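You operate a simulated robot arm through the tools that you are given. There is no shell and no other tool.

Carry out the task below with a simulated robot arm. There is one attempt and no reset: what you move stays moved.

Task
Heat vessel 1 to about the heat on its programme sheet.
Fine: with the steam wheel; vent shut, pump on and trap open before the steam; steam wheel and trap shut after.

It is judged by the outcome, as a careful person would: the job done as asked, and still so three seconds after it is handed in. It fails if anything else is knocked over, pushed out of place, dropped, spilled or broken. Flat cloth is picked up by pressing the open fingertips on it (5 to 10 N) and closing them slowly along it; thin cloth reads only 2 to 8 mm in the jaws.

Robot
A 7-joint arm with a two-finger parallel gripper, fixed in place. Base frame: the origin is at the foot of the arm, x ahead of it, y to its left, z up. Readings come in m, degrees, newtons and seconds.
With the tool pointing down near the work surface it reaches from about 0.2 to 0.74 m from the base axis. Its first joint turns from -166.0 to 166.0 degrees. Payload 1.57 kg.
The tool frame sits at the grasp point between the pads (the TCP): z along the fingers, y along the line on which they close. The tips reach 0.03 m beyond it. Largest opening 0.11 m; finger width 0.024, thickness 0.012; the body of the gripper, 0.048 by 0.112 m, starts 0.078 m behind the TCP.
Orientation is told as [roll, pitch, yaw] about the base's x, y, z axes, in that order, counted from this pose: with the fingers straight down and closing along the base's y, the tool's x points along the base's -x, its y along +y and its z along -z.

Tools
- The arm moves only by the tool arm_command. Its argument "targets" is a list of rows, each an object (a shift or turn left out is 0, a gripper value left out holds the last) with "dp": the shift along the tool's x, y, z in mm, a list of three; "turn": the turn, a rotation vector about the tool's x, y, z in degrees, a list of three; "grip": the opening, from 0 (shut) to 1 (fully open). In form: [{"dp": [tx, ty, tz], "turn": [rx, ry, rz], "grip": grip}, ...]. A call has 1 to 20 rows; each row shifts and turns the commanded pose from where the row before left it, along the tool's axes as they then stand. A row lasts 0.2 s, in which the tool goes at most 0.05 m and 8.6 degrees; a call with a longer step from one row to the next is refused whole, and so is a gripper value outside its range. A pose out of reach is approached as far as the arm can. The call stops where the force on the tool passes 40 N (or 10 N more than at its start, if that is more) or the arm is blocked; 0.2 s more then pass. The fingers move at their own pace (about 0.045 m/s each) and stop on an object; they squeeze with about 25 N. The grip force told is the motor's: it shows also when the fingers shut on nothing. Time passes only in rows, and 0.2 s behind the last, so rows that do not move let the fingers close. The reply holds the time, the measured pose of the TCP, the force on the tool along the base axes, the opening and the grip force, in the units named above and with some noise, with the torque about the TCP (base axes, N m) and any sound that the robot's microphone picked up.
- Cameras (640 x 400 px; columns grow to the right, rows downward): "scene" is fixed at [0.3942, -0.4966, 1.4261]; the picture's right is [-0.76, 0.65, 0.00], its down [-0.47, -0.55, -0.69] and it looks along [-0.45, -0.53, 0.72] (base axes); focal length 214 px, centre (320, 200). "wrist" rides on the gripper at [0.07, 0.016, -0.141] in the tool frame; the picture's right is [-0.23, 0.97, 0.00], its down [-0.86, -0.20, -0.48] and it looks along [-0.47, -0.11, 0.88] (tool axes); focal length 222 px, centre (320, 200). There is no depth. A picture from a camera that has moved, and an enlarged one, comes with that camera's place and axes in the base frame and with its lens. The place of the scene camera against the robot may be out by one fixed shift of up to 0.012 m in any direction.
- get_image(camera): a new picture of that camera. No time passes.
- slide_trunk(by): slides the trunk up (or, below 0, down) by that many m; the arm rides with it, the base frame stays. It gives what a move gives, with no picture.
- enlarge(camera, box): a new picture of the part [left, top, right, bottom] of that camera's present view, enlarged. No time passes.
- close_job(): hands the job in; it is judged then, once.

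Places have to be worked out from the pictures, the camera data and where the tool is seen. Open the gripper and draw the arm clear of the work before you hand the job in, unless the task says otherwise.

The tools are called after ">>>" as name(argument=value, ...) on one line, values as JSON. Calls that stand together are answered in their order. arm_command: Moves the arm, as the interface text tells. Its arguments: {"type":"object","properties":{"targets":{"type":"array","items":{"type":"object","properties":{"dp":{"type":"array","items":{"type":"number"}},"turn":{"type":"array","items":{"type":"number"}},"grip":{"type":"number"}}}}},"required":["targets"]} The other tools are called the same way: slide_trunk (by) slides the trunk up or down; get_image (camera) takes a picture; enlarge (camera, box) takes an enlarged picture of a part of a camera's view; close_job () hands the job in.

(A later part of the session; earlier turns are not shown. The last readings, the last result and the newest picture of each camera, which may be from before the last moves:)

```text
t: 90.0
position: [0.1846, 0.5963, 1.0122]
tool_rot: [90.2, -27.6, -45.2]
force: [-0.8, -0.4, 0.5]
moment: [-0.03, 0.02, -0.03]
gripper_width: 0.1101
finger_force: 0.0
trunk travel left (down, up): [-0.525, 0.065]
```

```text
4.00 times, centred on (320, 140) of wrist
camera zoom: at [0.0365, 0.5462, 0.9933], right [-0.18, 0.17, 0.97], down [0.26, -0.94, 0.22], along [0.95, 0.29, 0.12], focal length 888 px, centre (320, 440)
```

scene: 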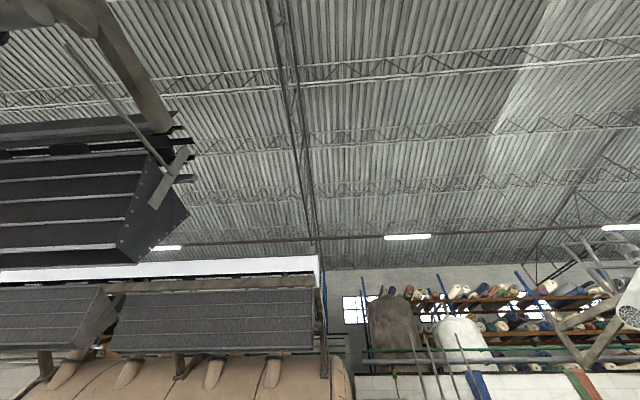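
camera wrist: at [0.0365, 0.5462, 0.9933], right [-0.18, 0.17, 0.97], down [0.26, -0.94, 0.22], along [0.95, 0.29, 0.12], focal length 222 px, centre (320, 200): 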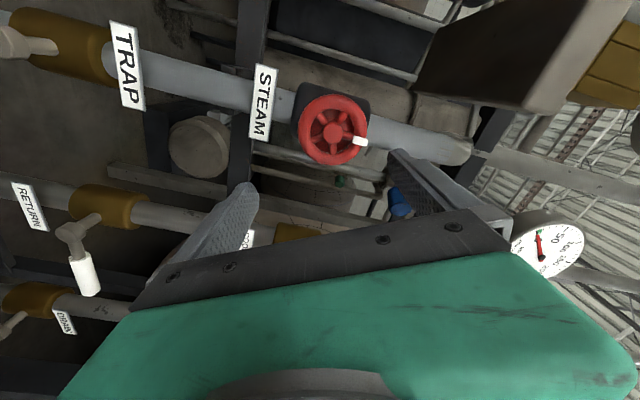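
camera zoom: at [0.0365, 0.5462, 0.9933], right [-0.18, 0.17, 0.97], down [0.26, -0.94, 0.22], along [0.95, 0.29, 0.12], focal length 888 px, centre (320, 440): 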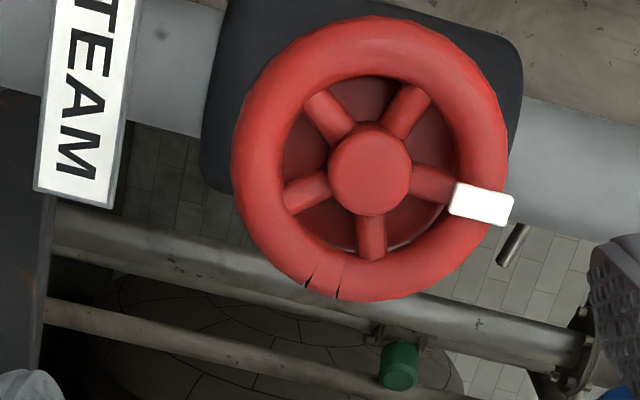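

The wheel's white index mark is at 12 o'clock. I'll check the gauges before gripping.

>>> enlarge(camera="wrist", box=[500, 200, 600, 290])

>>> enlarge(camera="wrist", box=[600, 0, 640, 400])

>>> enlarge(camera="wrist", box=[0, 0, 640, 20])

```text
4.44 times, centred on (550, 245) of wrist
camera zoom: at [0.0365, 0.5462, 0.9933], right [-0.18, 0.17, 0.97], down [0.26, -0.94, 0.22], along [0.95, 0.29, 0.12], focal length 987 px, centre (-702, 0)
```

zoom: 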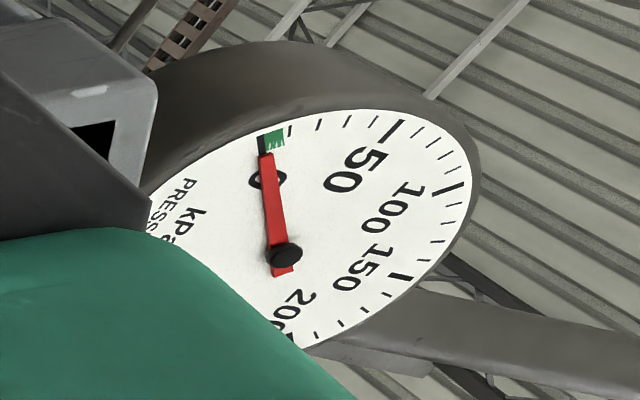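

```text
1.00 times, centred on (620, 200) of wrist (not enlarged: the box is as wide or as high as the picture)
camera zoom: at [0.0365, 0.5462, 0.9933], right [-0.18, 0.17, 0.97], down [0.26, -0.94, 0.22], along [0.95, 0.29, 0.12], focal length 222 px, centre (20, 200)
```

zoom: 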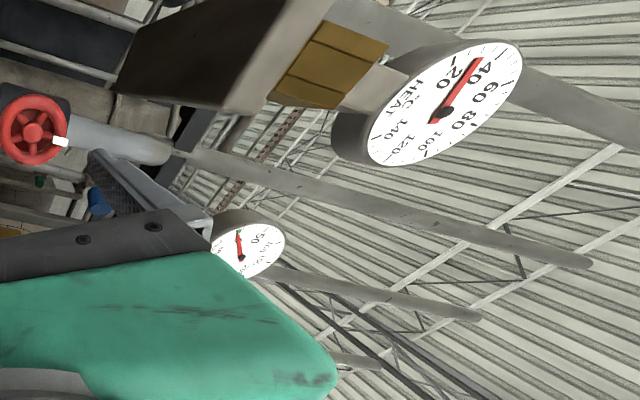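

```text
1.00 times, centred on (320, 10) of wrist (not enlarged: the box is as wide or as high as the picture)
camera zoom: at [0.0365, 0.5462, 0.9933], right [-0.18, 0.17, 0.97], down [0.26, -0.94, 0.22], along [0.95, 0.29, 0.12], focal length 222 px, centre (320, 390)
```

zoom: 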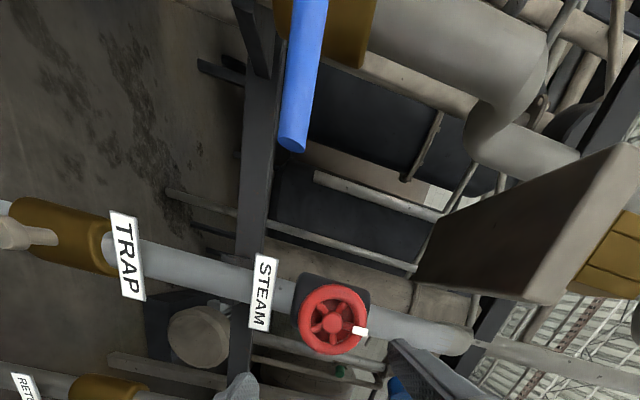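

The HEAT gauge reads about 30 °C and the pressure gauge 0, and both are visible from this position. I'll centre on the wheel axis and advance 6 cm.

>>> arm_command(targets=[{"dp": [17.7, 17.6, 0]}, {"dp": [0, 0, 20]}, {"dp": [0, 0, 20]}, {"dp": [0, 0, 20]}])

>>> get_image(camera="wrist")

>>> enlarge(camera="wrist", box=[700, 50, 800, 150])

```text
t: 91.0
position: [0.1901, 0.6588, 1.0159]
tool_rot: [90.0, -28.0, -43.4]
force: [0.0, 0.6, 0.1]
moment: [-0.02, -0.04, 0.0]
gripper_width: 0.11
finger_force: 0.0
trunk travel left (down, up): [-0.525, 0.065]
```

```text
taken
camera wrist: at [0.044, 0.6044, 0.9978], right [-0.19, 0.18, 0.97], down [0.29, -0.93, 0.23], along [0.94, 0.32, 0.12], focal length 222 px, centre (320, 200)
```

wrist: 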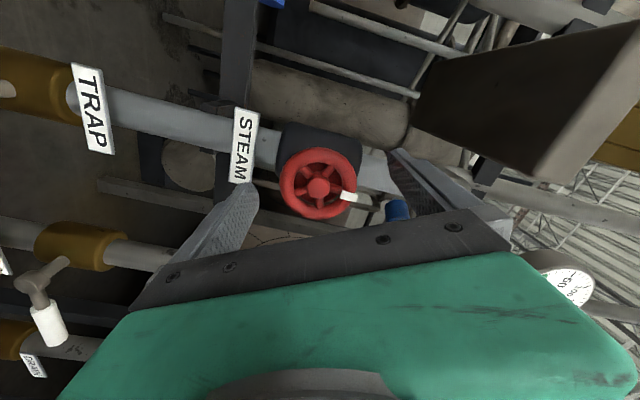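

```text
refused: 700 is not a number from 0 to 640
```

The tool drifted about 2 cm left of the wheel axis during that move. I'll correct sideways and re-check.

>>> arm_command(targets=[{"dp": [-10, -3.5, 0]}, {"dp": [-9.7, -3.6, 0]}, {"dp": [0, 0, 0]}])

>>> get_image(camera="wrist")

```text
t: 91.8
position: [0.2076, 0.6447, 1.0202]
tool_rot: [90.1, -27.9, -43.5]
force: [0.0, 0.5, -0.2]
moment: [-0.02, -0.02, 0.0]
gripper_width: 0.1101
finger_force: 0.0
trunk travel left (down, up): [-0.525, 0.065]
```

```text
taken
camera wrist: at [0.0601, 0.5903, 1.0022], right [-0.19, 0.17, 0.97], down [0.29, -0.93, 0.22], along [0.94, 0.32, 0.12], focal length 222 px, centre (320, 200)
```

wrist: 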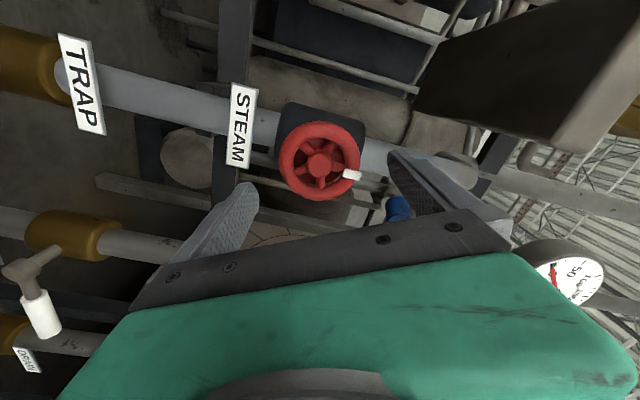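

Aligned to within 4 mm. I'll advance about 3.6 cm so the fingertips straddle the rim.

>>> arm_command(targets=[{"dp": [4, 0.8, 10]}, {"dp": [0, 0, 10]}, {"dp": [0, 0, 10]}, {"dp": [0, 0, 6]}, {"dp": [0, 0, 0]}])

>>> get_image(camera="wrist")

```text
t: 93.0
position: [0.2295, 0.6725, 1.0202]
tool_rot: [90.1, -28.0, -43.5]
force: [-0.7, 0.0, 0.1]
moment: [0.02, 0.03, 0.03]
gripper_width: 0.1098
finger_force: 0.1
trunk travel left (down, up): [-0.525, 0.065]
```

```text
taken
camera wrist: at [0.0818, 0.6186, 1.0011], right [-0.19, 0.17, 0.97], down [0.29, -0.93, 0.22], along [0.94, 0.32, 0.12], focal length 222 px, centre (320, 200)
```

wrist: 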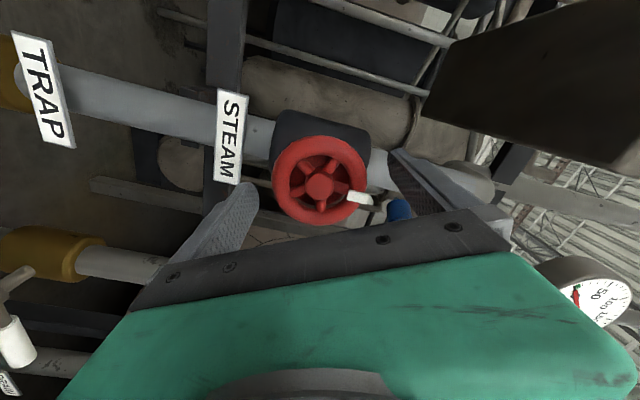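

Well centred. I'll close slowly onto the rim and check the width.

>>> arm_command(targets=[{"dp": [0, 0, 3], "grip": 0.9}, {"grip": 0.8}, {"grip": 0.7}, {"grip": 0.6}, {"grip": 0.5}, {"grip": 0.5}])

>>> get_image(camera="wrist")

```text
t: 94.4
position: [0.2311, 0.6747, 1.0209]
tool_rot: [90.1, -28.0, -43.6]
force: [0.0, 0.0, -1.0]
moment: [-0.27, 0.33, -0.31]
gripper_width: 0.0725
finger_force: 38.3
trunk travel left (down, up): [-0.525, 0.065]
```

```text
taken
camera wrist: at [0.0842, 0.6207, 1.001], right [-0.19, 0.17, 0.97], down [0.29, -0.93, 0.22], along [0.94, 0.32, 0.12], focal length 222 px, centre (320, 200)
```

wrist: 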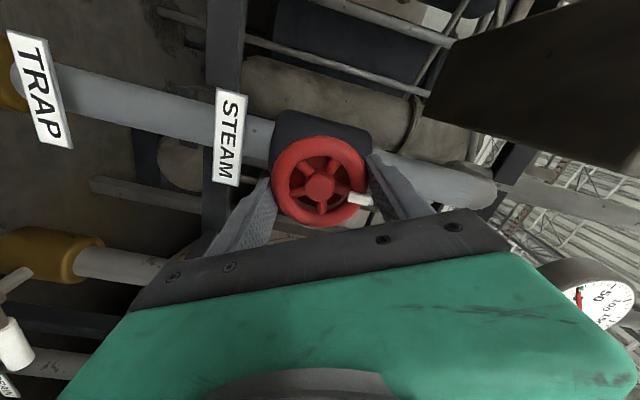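

The wheel is gripped at 72.5 mm. With the vent shut, pump on and trap open, I'll now open the steam by turning counter-clockwise, about 30° first.

>>> arm_command(targets=[{"turn": [0, 0, -7.5]}, {"turn": [0, 0, -7.5]}, {"turn": [0, 0, -7.5]}, {"turn": [0, 0, -7.5]}])

>>> get_image(camera="wrist")

>>> enlarge(camera="wrist", box=[600, 0, 640, 400])

```text
t: 95.4
position: [0.2311, 0.6735, 1.0209]
tool_rot: [90.2, -58.0, -43.6]
force: [-2.0, -2.9, -0.3]
moment: [-0.76, 0.9, -0.68]
gripper_width: 0.0724
finger_force: 44.8
trunk travel left (down, up): [-0.525, 0.065]
```

```text
taken
camera wrist: at [0.0975, 0.6082, 0.9691], right [-0.51, 0.48, 0.71], down [0.12, -0.78, 0.62], along [0.85, 0.4, 0.34], focal length 222 px, centre (320, 200)
```

wrist: 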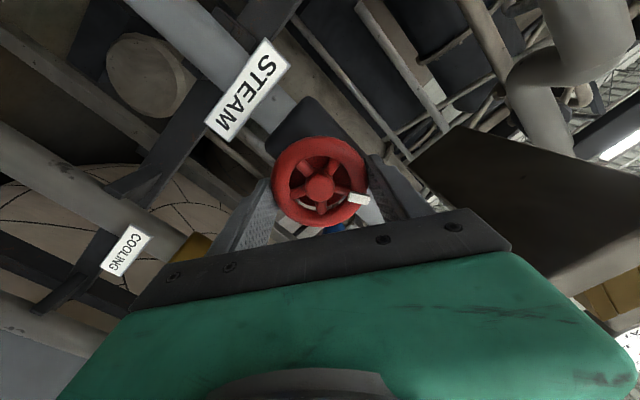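

```text
1.00 times, centred on (620, 200) of wrist (not enlarged: the box is as wide or as high as the picture)
camera zoom: at [0.0975, 0.6082, 0.9691], right [-0.51, 0.48, 0.71], down [0.12, -0.78, 0.62], along [0.85, 0.4, 0.34], focal length 222 px, centre (20, 200)
```

zoom: 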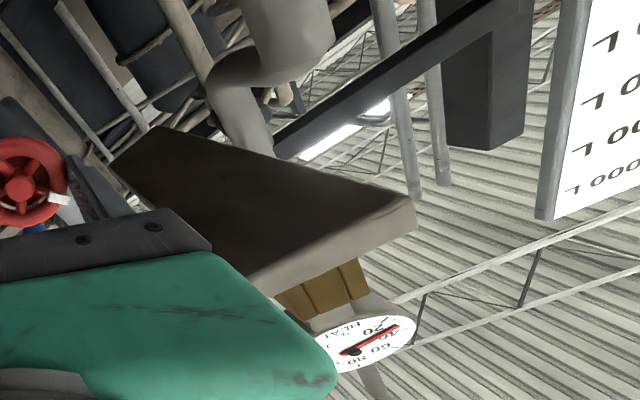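

The wheel turned 30° with the gripper, its index mark moving with it. I'll zoom in on the HEAT gauge.

>>> enlarge(camera="wrist", box=[602, 290, 640, 400])

```text
3.64 times, centred on (621, 345) of wrist
camera zoom: at [0.0975, 0.6082, 0.9691], right [-0.51, 0.48, 0.71], down [0.12, -0.78, 0.62], along [0.85, 0.4, 0.34], focal length 808 px, centre (-774, -327)
```

zoom: 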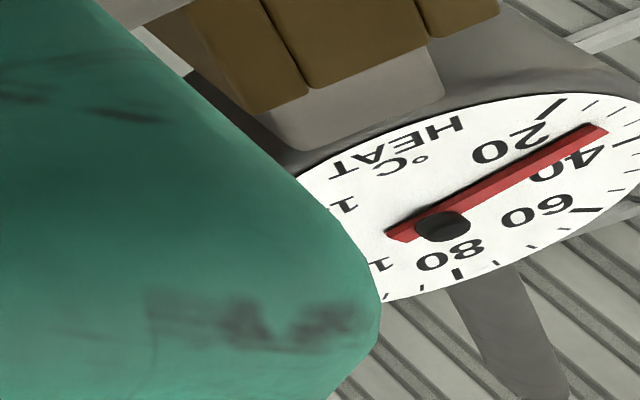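

The gauge is readable from here, showing just above 30. I'll wait 2 s with the wheel at 30° to see how fast it climbs.

>>> arm_command(targets=[{"dp": [0, 0, 0]}, {"dp": [0, 0, 0]}, {"dp": [0, 0, 0]}, {"dp": [0, 0, 0]}, {"dp": [0, 0, 0]}, {"dp": [0, 0, 0]}, {"dp": [0, 0, 0]}, {"dp": [0, 0, 0]}, {"dp": [0, 0, 0]}, {"dp": [0, 0, 0]}])

>>> enlarge(camera="wrist", box=[602, 290, 640, 400])

```text
t: 97.6
position: [0.2304, 0.6753, 1.0204]
tool_rot: [90.2, -57.9, -43.6]
force: [-3.5, -3.3, -3.2]
moment: [-0.24, 0.41, -0.8]
gripper_width: 0.0725
finger_force: 45.2
trunk travel left (down, up): [-0.525, 0.065]
```

```text
3.64 times, centred on (621, 345) of wrist
camera zoom: at [0.0974, 0.6083, 0.9692], right [-0.51, 0.48, 0.71], down [0.12, -0.78, 0.62], along [0.85, 0.4, 0.34], focal length 808 px, centre (-774, -327)
```

zoom: 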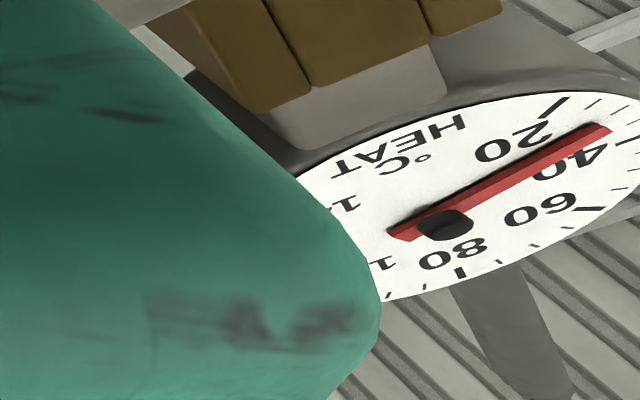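

There's no clear change yet, so I'll open a further 60° and look again.

>>> arm_command(targets=[{"turn": [0, 0, -7.5]}, {"turn": [0, 0, -7.5]}, {"turn": [0, 0, -7.5]}, {"turn": [0, 0, -7.5]}, {"turn": [0, 0, -7.5]}, {"turn": [0, 0, -7.5]}, {"turn": [0, 0, -7.5]}, {"turn": [0, 0, -7.5]}])

>>> get_image(camera="wrist")

>>> enlarge(camera="wrist", box=[0, 380, 640, 400])

>>> enlarge(camera="wrist", box=[600, 0, 640, 400])

```text
t: 99.4
position: [0.2298, 0.6771, 1.0214]
tool_rot: [-90.3, -61.8, 136.8]
force: [-6.9, 4.1, -0.4]
moment: [-0.38, 0.57, -0.37]
gripper_width: 0.072
finger_force: 44.5
trunk travel left (down, up): [-0.525, 0.065]
```

```text
taken
camera wrist: at [0.1473, 0.5614, 0.9503], right [-0.7, 0.66, -0.26], down [-0.49, -0.19, 0.85], along [0.51, 0.72, 0.46], focal length 222 px, centre (320, 200)
```

wrist: 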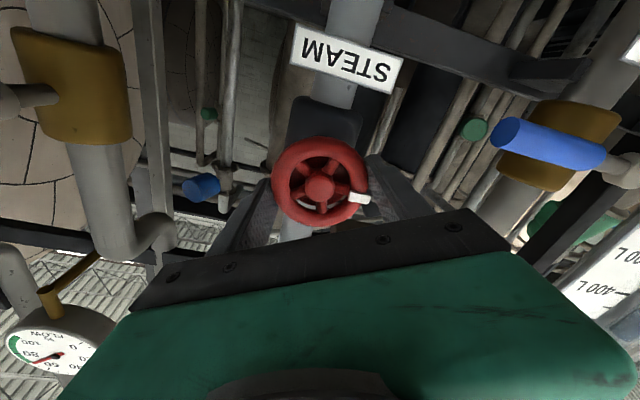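

```text
1.00 times, centred on (320, 390) of wrist (not enlarged: the box is as wide or as high as the picture)
camera zoom: at [0.1473, 0.5614, 0.9503], right [-0.7, 0.66, -0.26], down [-0.49, -0.19, 0.85], along [0.51, 0.72, 0.46], focal length 222 px, centre (320, 10)
```

zoom: 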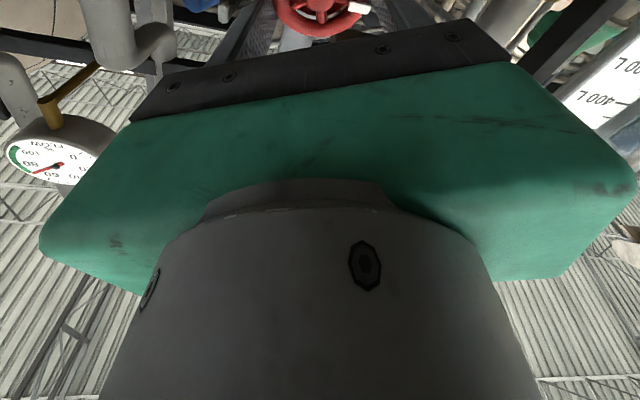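

```text
1.00 times, centred on (620, 200) of wrist (not enlarged: the box is as wide or as high as the picture)
camera zoom: at [0.1473, 0.5614, 0.9503], right [-0.7, 0.66, -0.26], down [-0.49, -0.19, 0.85], along [0.51, 0.72, 0.46], focal length 222 px, centre (20, 200)
```

zoom: 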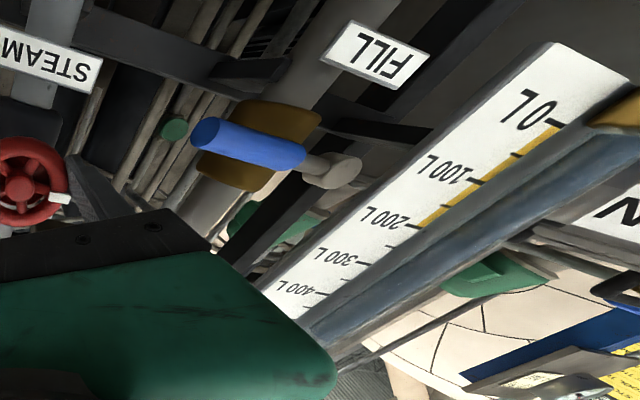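

The FLOW gauge confirms the pump is running, but the HEAT gauge is out of view at this roll. With the wheel at 90° I'll release it, back off and roll back to watch the gauge.

>>> arm_command(targets=[{"grip": 1}, {"grip": 1}, {"grip": 1}, {"dp": [0, 0, -30]}, {"dp": [0, 0, -30]}, {"turn": [0, 0, 8.3]}, {"turn": [0, 0, 8.3]}, {"turn": [0, 0, 8.3]}, {"turn": [0, 0, 8.3]}, {"turn": [0, 0, 8.3]}, {"turn": [0, 0, 8.3]}, {"turn": [0, 0, 8.3]}, {"turn": [0, 0, 8.3]}, {"turn": [0, 0, 8.3]}])

>>> enlarge(camera="wrist", box=[600, 0, 640, 400])

>>> enlarge(camera="wrist", box=[620, 20, 640, 150])

```text
t: 102.4
position: [0.1901, 0.633, 1.0206]
tool_rot: [90.1, -42.9, -43.7]
force: [0.0, -0.1, -0.1]
moment: [0.01, 0.02, -0.01]
gripper_width: 0.1098
finger_force: 0.1
trunk travel left (down, up): [-0.525, 0.065]
```

```text
1.00 times, centred on (620, 200) of wrist (not enlarged: the box is as wide or as high as the picture)
camera zoom: at [0.0485, 0.5727, 0.9838], right [-0.36, 0.34, 0.87], down [0.22, -0.87, 0.44], along [0.91, 0.35, 0.24], focal length 222 px, centre (20, 200)
```

zoom: 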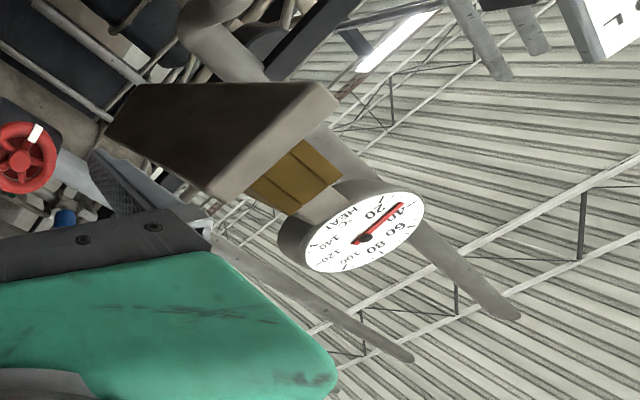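

```text
3.08 times, centred on (630, 85) of wrist
camera zoom: at [0.0485, 0.5727, 0.9838], right [-0.36, 0.34, 0.87], down [0.22, -0.87, 0.44], along [0.91, 0.35, 0.24], focal length 684 px, centre (-634, 554)
```

zoom: 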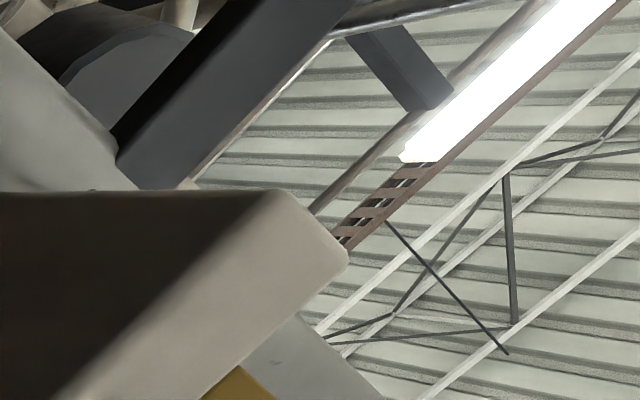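

>>> enlarge(camera="wrist", box=[634, 190, 640, 280])

```text
4.44 times, centred on (637, 235) of wrist
camera zoom: at [0.0485, 0.5727, 0.9838], right [-0.36, 0.34, 0.87], down [0.22, -0.87, 0.44], along [0.91, 0.35, 0.24], focal length 987 px, centre (-1089, 44)
```

zoom: 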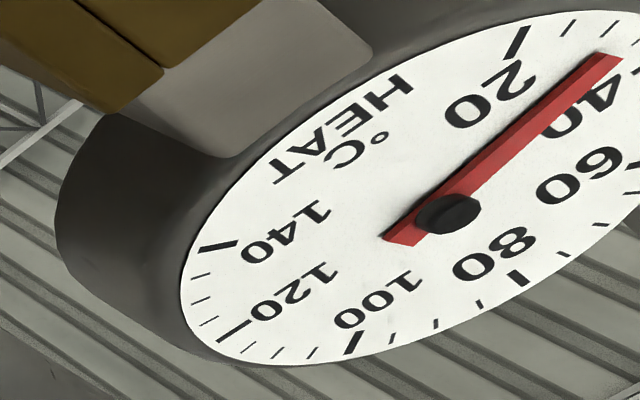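

The needle now reads roughly 34–35 °C, so heat is rising. I'll wait 3 s to measure the rate.

>>> arm_command(targets=[{"dp": [0, 0, 0]}, {"dp": [0, 0, 0]}, {"dp": [0, 0, 0]}, {"dp": [0, 0, 0]}, {"dp": [0, 0, 0]}, {"dp": [0, 0, 0]}, {"dp": [0, 0, 0]}, {"dp": [0, 0, 0]}, {"dp": [0, 0, 0]}, {"dp": [0, 0, 0]}, {"dp": [0, 0, 0]}, {"dp": [0, 0, 0]}, {"dp": [0, 0, 0]}, {"dp": [0, 0, 0]}])

>>> enlarge(camera="wrist", box=[634, 190, 640, 280])

>>> enlarge(camera="wrist", box=[540, 200, 640, 300])

```text
t: 105.4
position: [0.1906, 0.6307, 1.0205]
tool_rot: [90.2, -43.2, -43.6]
force: [-0.2, -0.1, 0.3]
moment: [0.01, 0.01, 0.01]
gripper_width: 0.1103
finger_force: 0.1
trunk travel left (down, up): [-0.525, 0.065]
```

```text
4.44 times, centred on (637, 235) of wrist
camera zoom: at [0.0485, 0.5726, 0.9835], right [-0.36, 0.34, 0.87], down [0.22, -0.87, 0.44], along [0.9, 0.35, 0.24], focal length 987 px, centre (-1089, 44)
```

zoom: 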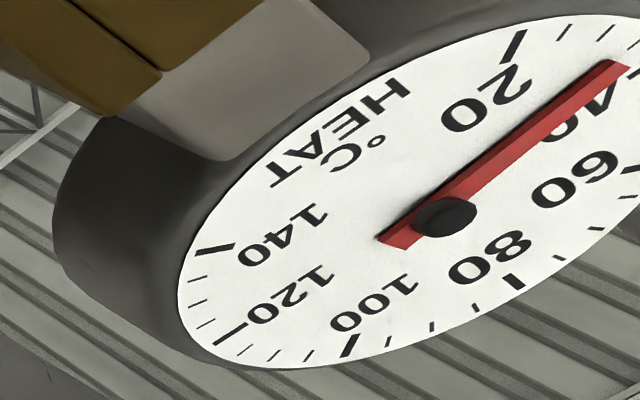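

```text
4.00 times, centred on (590, 250) of wrist
camera zoom: at [0.0485, 0.5726, 0.9835], right [-0.36, 0.34, 0.87], down [0.22, -0.87, 0.44], along [0.9, 0.35, 0.24], focal length 888 px, centre (-760, 0)
```

zoom: 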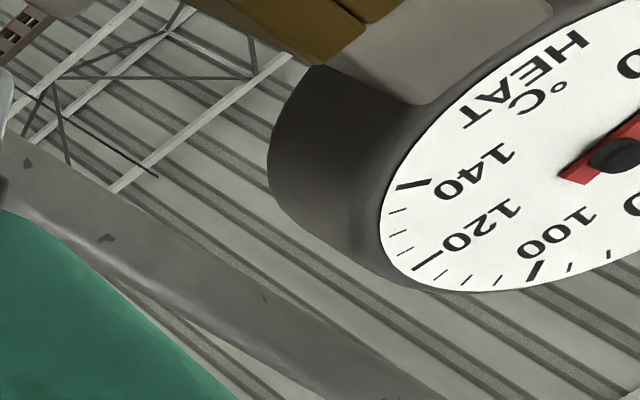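

It climbed about 2.5–3 °C in 3 s, so roughly 25 s remain to 60 °C. I'll use that time to check the wrist can roll far enough clockwise to close the wheel in one grip while the gauge stays in view.

>>> arm_command(targets=[{"turn": [0, 0, 8.4]}, {"turn": [0, 0, 8.4]}, {"turn": [0, 0, 8.4]}, {"turn": [0, 0, 8.4]}, {"turn": [0, 0, 8.4]}, {"turn": [0, 0, 8.4]}, {"turn": [0, 0, 8.4]}, {"turn": [0, 0, 8.4]}])

>>> get_image(camera="wrist")

>>> enlarge(camera="wrist", box=[600, 0, 640, 400])

```text
t: 107.2
position: [0.191, 0.6312, 1.0199]
tool_rot: [90.1, 24.2, -43.3]
force: [-0.3, 0.1, 0.4]
moment: [-0.01, 0.01, 0.01]
gripper_width: 0.1099
finger_force: 0.0
trunk travel left (down, up): [-0.525, 0.065]
```

```text
taken
camera wrist: at [0.0522, 0.5689, 1.0626], right [0.44, -0.42, 0.8], down [0.18, -0.83, -0.53], along [0.88, 0.38, -0.29], focal length 222 px, centre (320, 200)
```

wrist: 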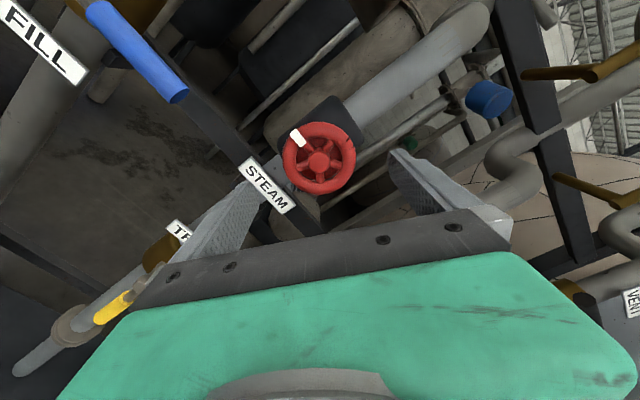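

```text
1.00 times, centred on (620, 200) of wrist (not enlarged: the box is as wide or as high as the picture)
camera zoom: at [0.0522, 0.5689, 1.0626], right [0.44, -0.42, 0.8], down [0.18, -0.83, -0.53], along [0.88, 0.38, -0.29], focal length 222 px, centre (20, 200)
```

zoom: 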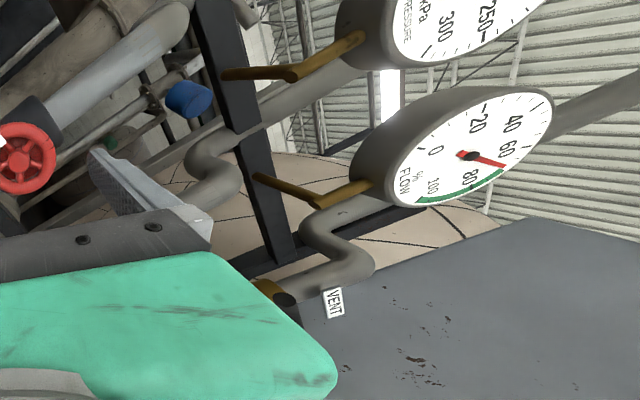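

The roll to +24° works, so one grip covers the full close. I'll rotate back to about -60°, where the gauge is visible, and check alignment with the wheel.

>>> arm_command(targets=[{"turn": [0, 0, -8.5]}, {"turn": [0, 0, -8.5]}, {"turn": [0, 0, -8.5]}, {"turn": [0, 0, -8.5]}, {"turn": [0, 0, -8.5]}, {"turn": [0, 0, -8.5]}, {"turn": [0, 0, -8.5]}, {"turn": [0, 0, -8.5]}, {"turn": [0, 0, -8.5]}, {"turn": [0, 0, -8.5]}])

>>> get_image(camera="wrist")

>>> enlarge(camera="wrist", box=[634, 260, 640, 350])

```text
t: 109.4
position: [0.1895, 0.6314, 1.0196]
tool_rot: [90.2, -61.2, -43.5]
force: [0.1, 0.0, 0.0]
moment: [-0.01, -0.02, -0.01]
gripper_width: 0.1099
finger_force: 0.0
trunk travel left (down, up): [-0.525, 0.065]
```

```text
taken
camera wrist: at [0.0588, 0.5627, 0.9656], right [-0.54, 0.51, 0.67], down [0.1, -0.75, 0.65], along [0.84, 0.42, 0.36], focal length 222 px, centre (320, 200)
```

wrist: 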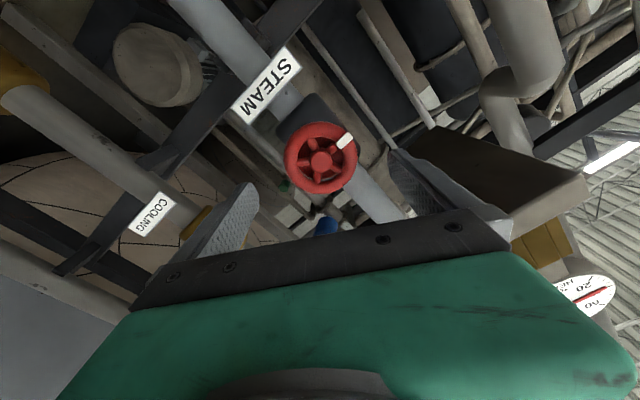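

```text
4.44 times, centred on (637, 305) of wrist
camera zoom: at [0.0588, 0.5627, 0.9656], right [-0.54, 0.51, 0.67], down [0.1, -0.75, 0.65], along [0.84, 0.42, 0.36], focal length 987 px, centre (-1089, -267)
```

zoom: 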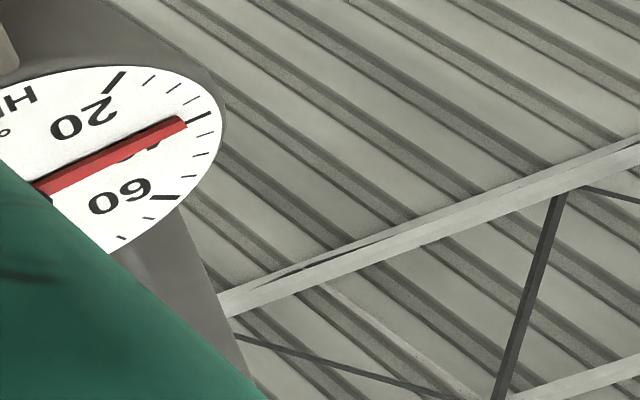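

The needle reads about 40–41 °C at t=109, rising around 0.85 °C/s. The tool is aligned with the wheel, so I'll advance 6 cm and re-grip it.

>>> arm_command(targets=[{"dp": [0, 0, 15]}, {"dp": [0, 0, 15]}, {"dp": [0, 0, 15]}, {"dp": [0, 0, 10]}, {"dp": [0, 0, 5]}])

>>> get_image(camera="wrist")

```text
t: 110.6
position: [0.231, 0.6759, 1.0217]
tool_rot: [90.2, -61.0, -43.8]
force: [-1.2, 0.4, 0.0]
moment: [0.01, -0.02, 0.02]
gripper_width: 0.11
finger_force: 0.0
trunk travel left (down, up): [-0.525, 0.065]
```

```text
taken
camera wrist: at [0.0996, 0.6068, 0.9665], right [-0.54, 0.51, 0.67], down [0.1, -0.75, 0.65], along [0.84, 0.42, 0.36], focal length 222 px, centre (320, 200)
```

wrist: 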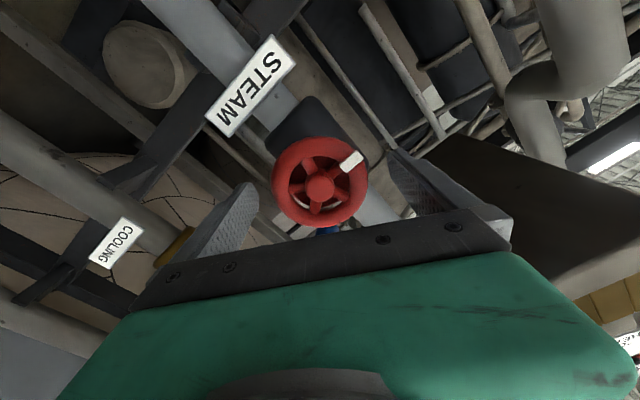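

Aligned the same as the first grip. I'll close on the rim and then watch the gauge.

>>> arm_command(targets=[{"grip": 0.8}, {"grip": 0.7}, {"grip": 0.6}, {"grip": 0.5}, {"grip": 0.5}])

>>> enlarge(camera="wrist", box=[602, 290, 640, 400])

```text
t: 111.8
position: [0.2302, 0.6753, 1.0204]
tool_rot: [90.1, -61.0, -43.8]
force: [-0.5, 0.2, 0.6]
moment: [-0.35, 0.18, -0.44]
gripper_width: 0.0734
finger_force: 38.0
trunk travel left (down, up): [-0.525, 0.065]
```

```text
3.64 times, centred on (621, 345) of wrist
camera zoom: at [0.0995, 0.6066, 0.9664], right [-0.54, 0.51, 0.67], down [0.1, -0.75, 0.65], along [0.84, 0.42, 0.36], focal length 808 px, centre (-774, -327)
```

zoom: 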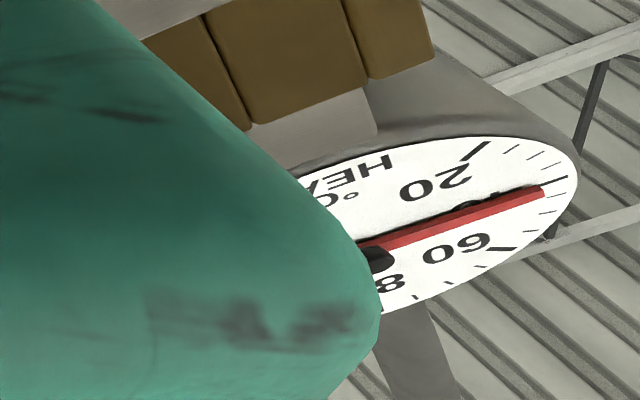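

The wheel is gripped again and the gauge is in view at about 42 °C. I'll wait, checking regularly.

>>> arm_command(targets=[{"dp": [0, 0, 0]}, {"dp": [0, 0, 0]}, {"dp": [0, 0, 0]}, {"dp": [0, 0, 0]}, {"dp": [0, 0, 0]}, {"dp": [0, 0, 0]}, {"dp": [0, 0, 0]}, {"dp": [0, 0, 0]}, {"dp": [0, 0, 0]}, {"dp": [0, 0, 0]}, {"dp": [0, 0, 0]}, {"dp": [0, 0, 0]}, {"dp": [0, 0, 0]}, {"dp": [0, 0, 0]}, {"dp": [0, 0, 0]}, {"dp": [0, 0, 0]}, {"dp": [0, 0, 0]}, {"dp": [0, 0, 0]}, {"dp": [0, 0, 0]}, {"dp": [0, 0, 0]}])

>>> enlarge(camera="wrist", box=[602, 290, 640, 400])

```text
t: 116.0
position: [0.2318, 0.6759, 1.0199]
tool_rot: [90.3, -61.0, -43.7]
force: [0.7, -1.1, -0.3]
moment: [-0.4, 0.29, -0.69]
gripper_width: 0.0732
finger_force: 44.7
trunk travel left (down, up): [-0.525, 0.065]
```

```text
3.64 times, centred on (621, 345) of wrist
camera zoom: at [0.0995, 0.6066, 0.9664], right [-0.54, 0.51, 0.67], down [0.1, -0.75, 0.65], along [0.84, 0.42, 0.36], focal length 808 px, centre (-774, -327)
```

zoom: 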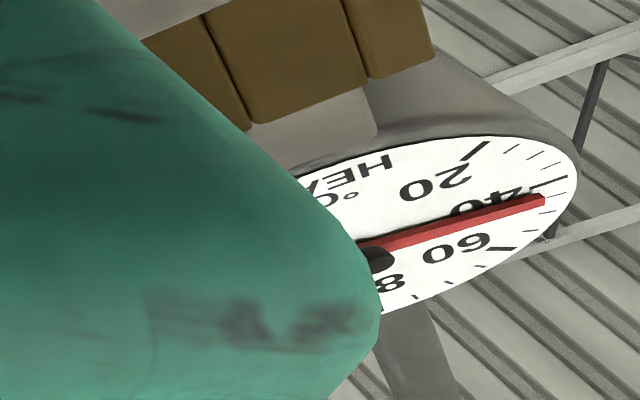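

About 45 °C, so it needs roughly 17 s more at 0.8 °C/s. I'll wait 8 s and check again.

>>> arm_command(targets=[{"dp": [0, 0, 0]}, {"dp": [0, 0, 0]}, {"dp": [0, 0, 0]}, {"dp": [0, 0, 0]}, {"dp": [0, 0, 0]}, {"dp": [0, 0, 0]}, {"dp": [0, 0, 0]}, {"dp": [0, 0, 0]}, {"dp": [0, 0, 0]}, {"dp": [0, 0, 0]}, {"dp": [0, 0, 0]}, {"dp": [0, 0, 0]}, {"dp": [0, 0, 0]}, {"dp": [0, 0, 0]}, {"dp": [0, 0, 0]}, {"dp": [0, 0, 0]}, {"dp": [0, 0, 0]}, {"dp": [0, 0, 0]}, {"dp": [0, 0, 0]}, {"dp": [0, 0, 0]}])

>>> arm_command(targets=[{"dp": [0, 0, 0]}, {"dp": [0, 0, 0]}, {"dp": [0, 0, 0]}, {"dp": [0, 0, 0]}, {"dp": [0, 0, 0]}, {"dp": [0, 0, 0]}, {"dp": [0, 0, 0]}, {"dp": [0, 0, 0]}, {"dp": [0, 0, 0]}, {"dp": [0, 0, 0]}, {"dp": [0, 0, 0]}, {"dp": [0, 0, 0]}, {"dp": [0, 0, 0]}, {"dp": [0, 0, 0]}, {"dp": [0, 0, 0]}, {"dp": [0, 0, 0]}, {"dp": [0, 0, 0]}, {"dp": [0, 0, 0]}, {"dp": [0, 0, 0]}])

>>> enlarge(camera="wrist", box=[602, 290, 640, 400])

```text
t: 120.2
position: [0.232, 0.6757, 1.0214]
tool_rot: [90.3, -61.0, -43.8]
force: [0.5, -0.3, -1.1]
moment: [-0.43, 0.33, -0.71]
gripper_width: 0.0731
finger_force: 45.1
trunk travel left (down, up): [-0.525, 0.065]
```

```text
t: 124.2
position: [0.2311, 0.6754, 1.0207]
tool_rot: [90.2, -61.0, -43.8]
force: [0.4, -0.7, -0.1]
moment: [-0.47, 0.32, -0.8]
gripper_width: 0.073
finger_force: 44.9
trunk travel left (down, up): [-0.525, 0.065]
```

```text
3.64 times, centred on (621, 345) of wrist
camera zoom: at [0.0995, 0.6066, 0.9664], right [-0.54, 0.51, 0.67], down [0.1, -0.75, 0.65], along [0.84, 0.42, 0.36], focal length 808 px, centre (-774, -327)
```

zoom: 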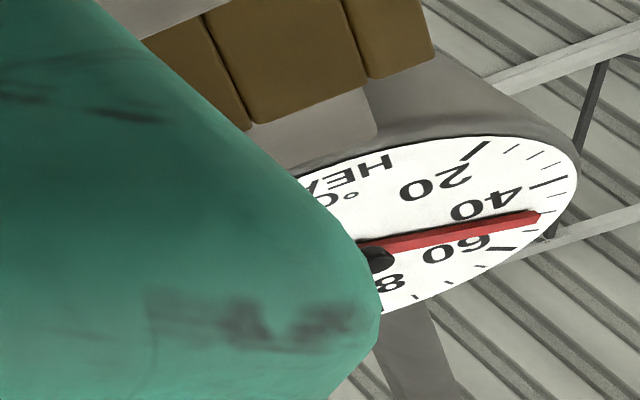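

About 50 °C at t=124, rising around 0.65 °C/s. I'll wait another 8 s.

>>> arm_command(targets=[{"dp": [0, 0, 0]}, {"dp": [0, 0, 0]}, {"dp": [0, 0, 0]}, {"dp": [0, 0, 0]}, {"dp": [0, 0, 0]}, {"dp": [0, 0, 0]}, {"dp": [0, 0, 0]}, {"dp": [0, 0, 0]}, {"dp": [0, 0, 0]}, {"dp": [0, 0, 0]}, {"dp": [0, 0, 0]}, {"dp": [0, 0, 0]}, {"dp": [0, 0, 0]}, {"dp": [0, 0, 0]}, {"dp": [0, 0, 0]}, {"dp": [0, 0, 0]}, {"dp": [0, 0, 0]}, {"dp": [0, 0, 0]}, {"dp": [0, 0, 0]}, {"dp": [0, 0, 0]}])

>>> arm_command(targets=[{"dp": [0, 0, 0]}, {"dp": [0, 0, 0]}, {"dp": [0, 0, 0]}, {"dp": [0, 0, 0]}, {"dp": [0, 0, 0]}, {"dp": [0, 0, 0]}, {"dp": [0, 0, 0]}, {"dp": [0, 0, 0]}, {"dp": [0, 0, 0]}, {"dp": [0, 0, 0]}, {"dp": [0, 0, 0]}, {"dp": [0, 0, 0]}, {"dp": [0, 0, 0]}, {"dp": [0, 0, 0]}, {"dp": [0, 0, 0]}])

>>> enlarge(camera="wrist", box=[602, 290, 640, 400])

>>> enlarge(camera="wrist", box=[630, 320, 640, 370])

```text
t: 128.4
position: [0.231, 0.6756, 1.0209]
tool_rot: [90.1, -61.0, -43.7]
force: [0.4, 0.0, -1.1]
moment: [-0.43, 0.23, -0.74]
gripper_width: 0.0729
finger_force: 45.2
trunk travel left (down, up): [-0.525, 0.065]
```

```text
t: 131.6
position: [0.2303, 0.6767, 1.0204]
tool_rot: [90.2, -61.0, -43.7]
force: [1.0, -0.5, -1.4]
moment: [-0.46, 0.31, -0.74]
gripper_width: 0.0732
finger_force: 45.4
trunk travel left (down, up): [-0.525, 0.065]
```

```text
3.64 times, centred on (621, 345) of wrist
camera zoom: at [0.0995, 0.6066, 0.9664], right [-0.54, 0.51, 0.67], down [0.1, -0.75, 0.65], along [0.84, 0.42, 0.36], focal length 808 px, centre (-774, -327)
```

zoom: 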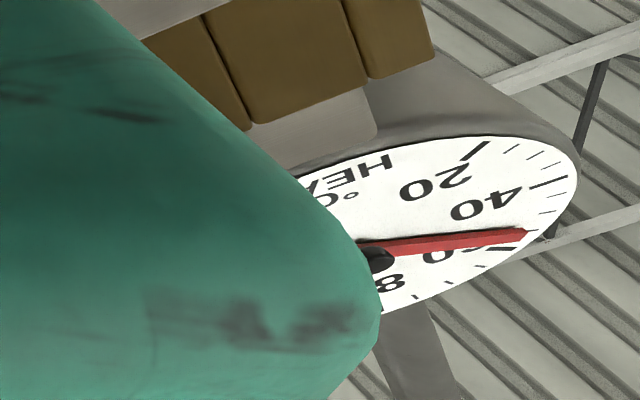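

```text
8.00 times, centred on (635, 345) of wrist
camera zoom: at [0.0995, 0.6066, 0.9664], right [-0.54, 0.51, 0.67], down [0.1, -0.75, 0.65], along [0.84, 0.42, 0.36], focal length 1777 px, centre (-2200, -960)
```

zoom: 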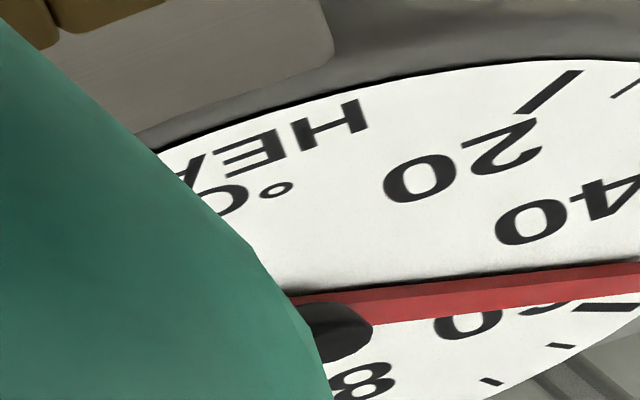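

The gauge is seen obliquely and the raised needle biases the reading. Allowing for that and for the elapsed heating, I estimate about 54 °C, so I'll wait 4 s more and then close, because undershoot can be topped up.

>>> arm_command(targets=[{"dp": [0, 0, 0]}, {"dp": [0, 0, 0]}, {"dp": [0, 0, 0]}, {"dp": [0, 0, 0]}, {"dp": [0, 0, 0]}, {"dp": [0, 0, 0]}, {"dp": [0, 0, 0]}, {"dp": [0, 0, 0]}, {"dp": [0, 0, 0]}, {"dp": [0, 0, 0]}, {"dp": [0, 0, 0]}, {"dp": [0, 0, 0]}, {"dp": [0, 0, 0]}, {"dp": [0, 0, 0]}, {"dp": [0, 0, 0]}, {"dp": [0, 0, 0]}, {"dp": [0, 0, 0]}, {"dp": [0, 0, 0]}])

>>> enlarge(camera="wrist", box=[602, 290, 640, 400])

```text
t: 135.4
position: [0.2322, 0.6757, 1.021]
tool_rot: [90.3, -60.9, -43.7]
force: [0.1, 0.7, 0.1]
moment: [-0.43, 0.3, -0.75]
gripper_width: 0.073
finger_force: 44.7
trunk travel left (down, up): [-0.525, 0.065]
```

```text
3.64 times, centred on (621, 345) of wrist
camera zoom: at [0.0995, 0.6066, 0.9664], right [-0.54, 0.51, 0.67], down [0.1, -0.75, 0.65], along [0.84, 0.42, 0.36], focal length 808 px, centre (-774, -327)
```

zoom: 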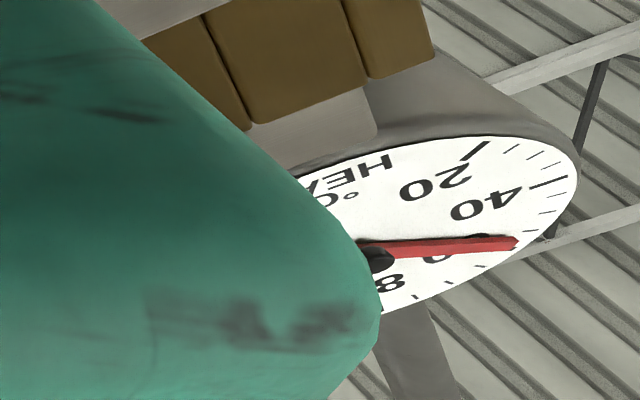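

Estimated about 57 °C. Closing the steam wheel clockwise now, in one turn.

>>> arm_command(targets=[{"turn": [0, 0, 8.2]}, {"turn": [0, 0, 8.2]}, {"turn": [0, 0, 8.2]}, {"turn": [0, 0, 8.2]}, {"turn": [0, 0, 8.2]}, {"turn": [0, 0, 8.2]}, {"turn": [0, 0, 8.2]}, {"turn": [0, 0, 8.2]}, {"turn": [0, 0, 8.2]}, {"turn": [0, 0, 8.2]}, {"turn": [0, 0, 8]}])

>>> get_image(camera="wrist")

>>> enlarge(camera="wrist", box=[600, 0, 640, 400])

```text
t: 137.8
position: [0.2306, 0.6758, 1.0195]
tool_rot: [90.1, 28.8, -43.4]
force: [1.2, 4.4, -4.9]
moment: [-0.53, -2.23, 0.08]
gripper_width: 0.0727
finger_force: 45.1
trunk travel left (down, up): [-0.525, 0.065]
```

```text
taken
camera wrist: at [0.0961, 0.6102, 1.0665], right [0.49, -0.46, 0.74], down [0.14, -0.8, -0.59], along [0.86, 0.39, -0.32], focal length 222 px, centre (320, 200)
```

wrist: 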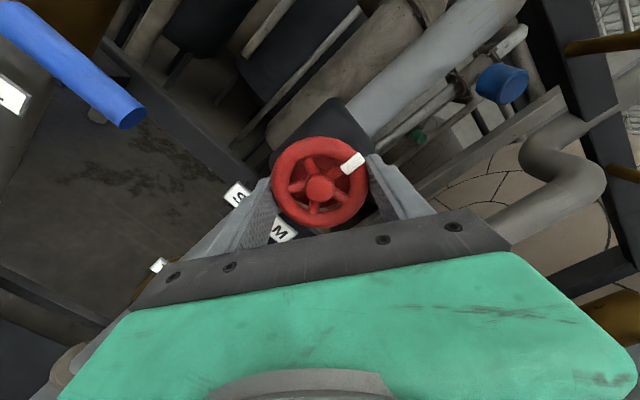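

```text
1.00 times, centred on (620, 200) of wrist (not enlarged: the box is as wide or as high as the picture)
camera zoom: at [0.0961, 0.6102, 1.0665], right [0.49, -0.46, 0.74], down [0.14, -0.8, -0.59], along [0.86, 0.39, -0.32], focal length 222 px, centre (20, 200)
```

zoom: 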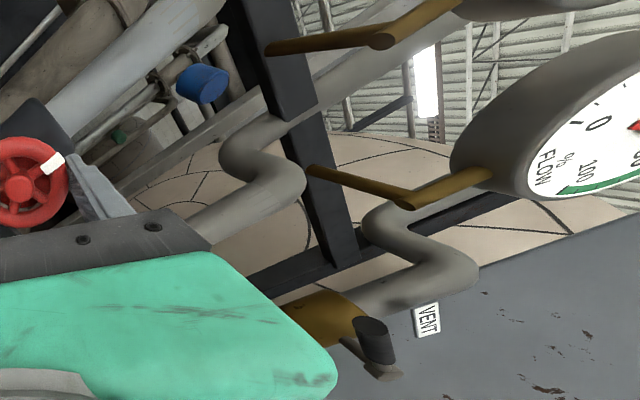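

The wheel came up against its closing stop, with about 2 N·m of resisting torque and the index mark back at 12 o'clock. I'll release, back off, and check the gauge fully.

>>> arm_command(targets=[{"grip": 1}, {"grip": 1}, {"grip": 1}, {"dp": [0, 0, -30]}, {"dp": [0, 0, -30]}, {"dp": [0, 0, -20]}, {"turn": [0, 0, -8.5]}, {"turn": [0, 0, -8.5]}, {"turn": [0, 0, -8.5]}, {"turn": [0, 0, -8.5]}, {"turn": [0, 0, -8.5]}, {"turn": [0, 0, -8.5]}, {"turn": [0, 0, -8.5]}])

>>> get_image(camera="wrist")

>>> enlarge(camera="wrist", box=[600, 0, 640, 400])

```text
t: 140.6
position: [0.1758, 0.6169, 1.0202]
tool_rot: [90.1, -30.7, -43.6]
force: [0.5, -0.3, -0.4]
moment: [0.04, 0.04, 0.02]
gripper_width: 0.1101
finger_force: 0.1
trunk travel left (down, up): [-0.525, 0.065]
```

```text
taken
camera wrist: at [0.0301, 0.5623, 0.9975], right [-0.22, 0.21, 0.95], down [0.28, -0.92, 0.26], along [0.94, 0.32, 0.15], focal length 222 px, centre (320, 200)
```

wrist: 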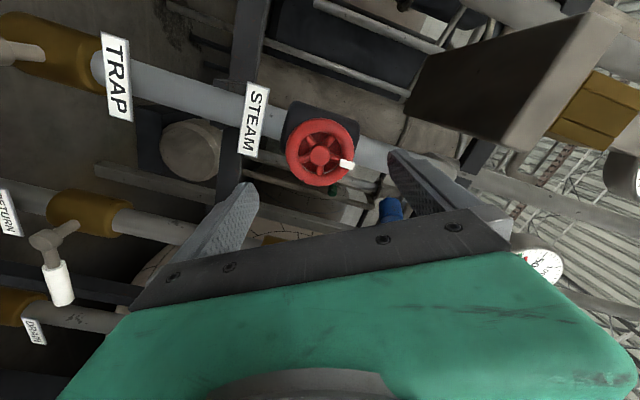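

```text
1.00 times, centred on (620, 200) of wrist (not enlarged: the box is as wide or as high as the picture)
camera zoom: at [0.0301, 0.5623, 0.9975], right [-0.22, 0.21, 0.95], down [0.28, -0.92, 0.26], along [0.94, 0.32, 0.15], focal length 222 px, centre (20, 200)
```

zoom: 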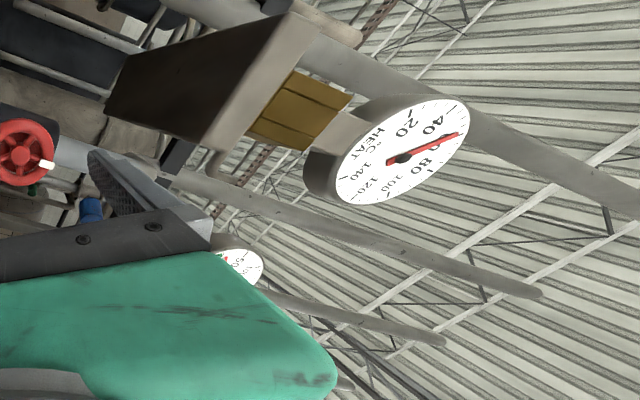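

The index mark is back at its original closed position. I'll zoom in on the HEAT gauge.

>>> enlarge(camera="wrist", box=[638, 75, 640, 245])

```text
2.35 times, centred on (639, 160) of wrist
camera zoom: at [0.0301, 0.5623, 0.9975], right [-0.22, 0.21, 0.95], down [0.28, -0.92, 0.26], along [0.94, 0.32, 0.15], focal length 523 px, centre (-431, 294)
```

zoom: 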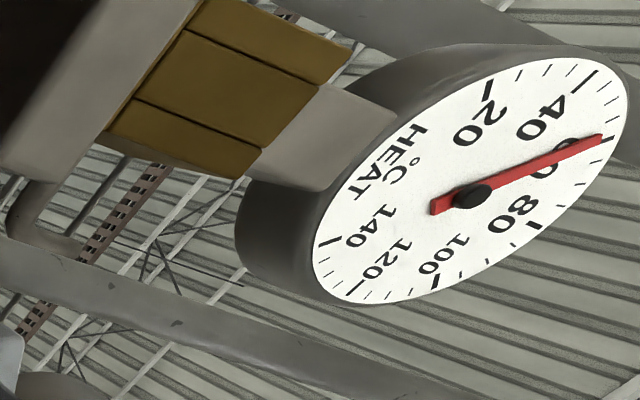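

The needle reads roughly 56–58 °C. I'll take the reading from the digital display, so I'll pitch down slightly and swing right in front of the rack to where the screen is readable.

>>> arm_command(targets=[{"turn": [5.15, 3.05, 0]}, {"turn": [5.15, 3.05, 0]}, {"dp": [-41, -8.5, -12]}, {"dp": [-41, -8.5, -12]}, {"dp": [-41, -8.5, -12]}, {"dp": [-41, -8.5, -12]}, {"dp": [-41, -8.5, -12]}, {"dp": [-41, -8.5, -12]}, {"dp": [-41, -8.5, -12]}, {"dp": [-41, -8.5, -12]}])

>>> get_image(camera="wrist")

>>> enlarge(camera="wrist", box=[0, 380, 640, 400])

```text
t: 142.8
position: [0.3569, 0.3462, 1.145]
tool_rot: [76.3, -29.8, -36.5]
force: [0.4, -0.3, -1.2]
moment: [0.0, -0.03, 0.0]
gripper_width: 0.1101
finger_force: 0.0
trunk travel left (down, up): [-0.525, 0.065]
```

```text
taken
camera wrist: at [0.2094, 0.291, 1.153], right [-0.08, 0.35, 0.93], down [0.32, -0.88, 0.36], along [0.94, 0.33, -0.04], focal length 222 px, centre (320, 200)
```

wrist: 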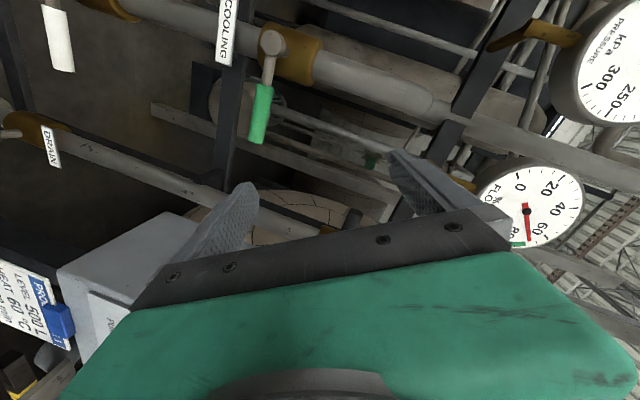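

```text
1.00 times, centred on (320, 390) of wrist (not enlarged: the box is as wide or as high as the picture)
camera zoom: at [0.2094, 0.291, 1.153], right [-0.08, 0.35, 0.93], down [0.32, -0.88, 0.36], along [0.94, 0.33, -0.04], focal length 222 px, centre (320, 10)
```

zoom: 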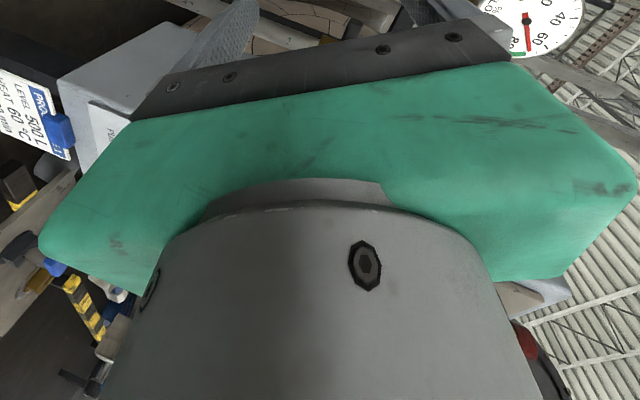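

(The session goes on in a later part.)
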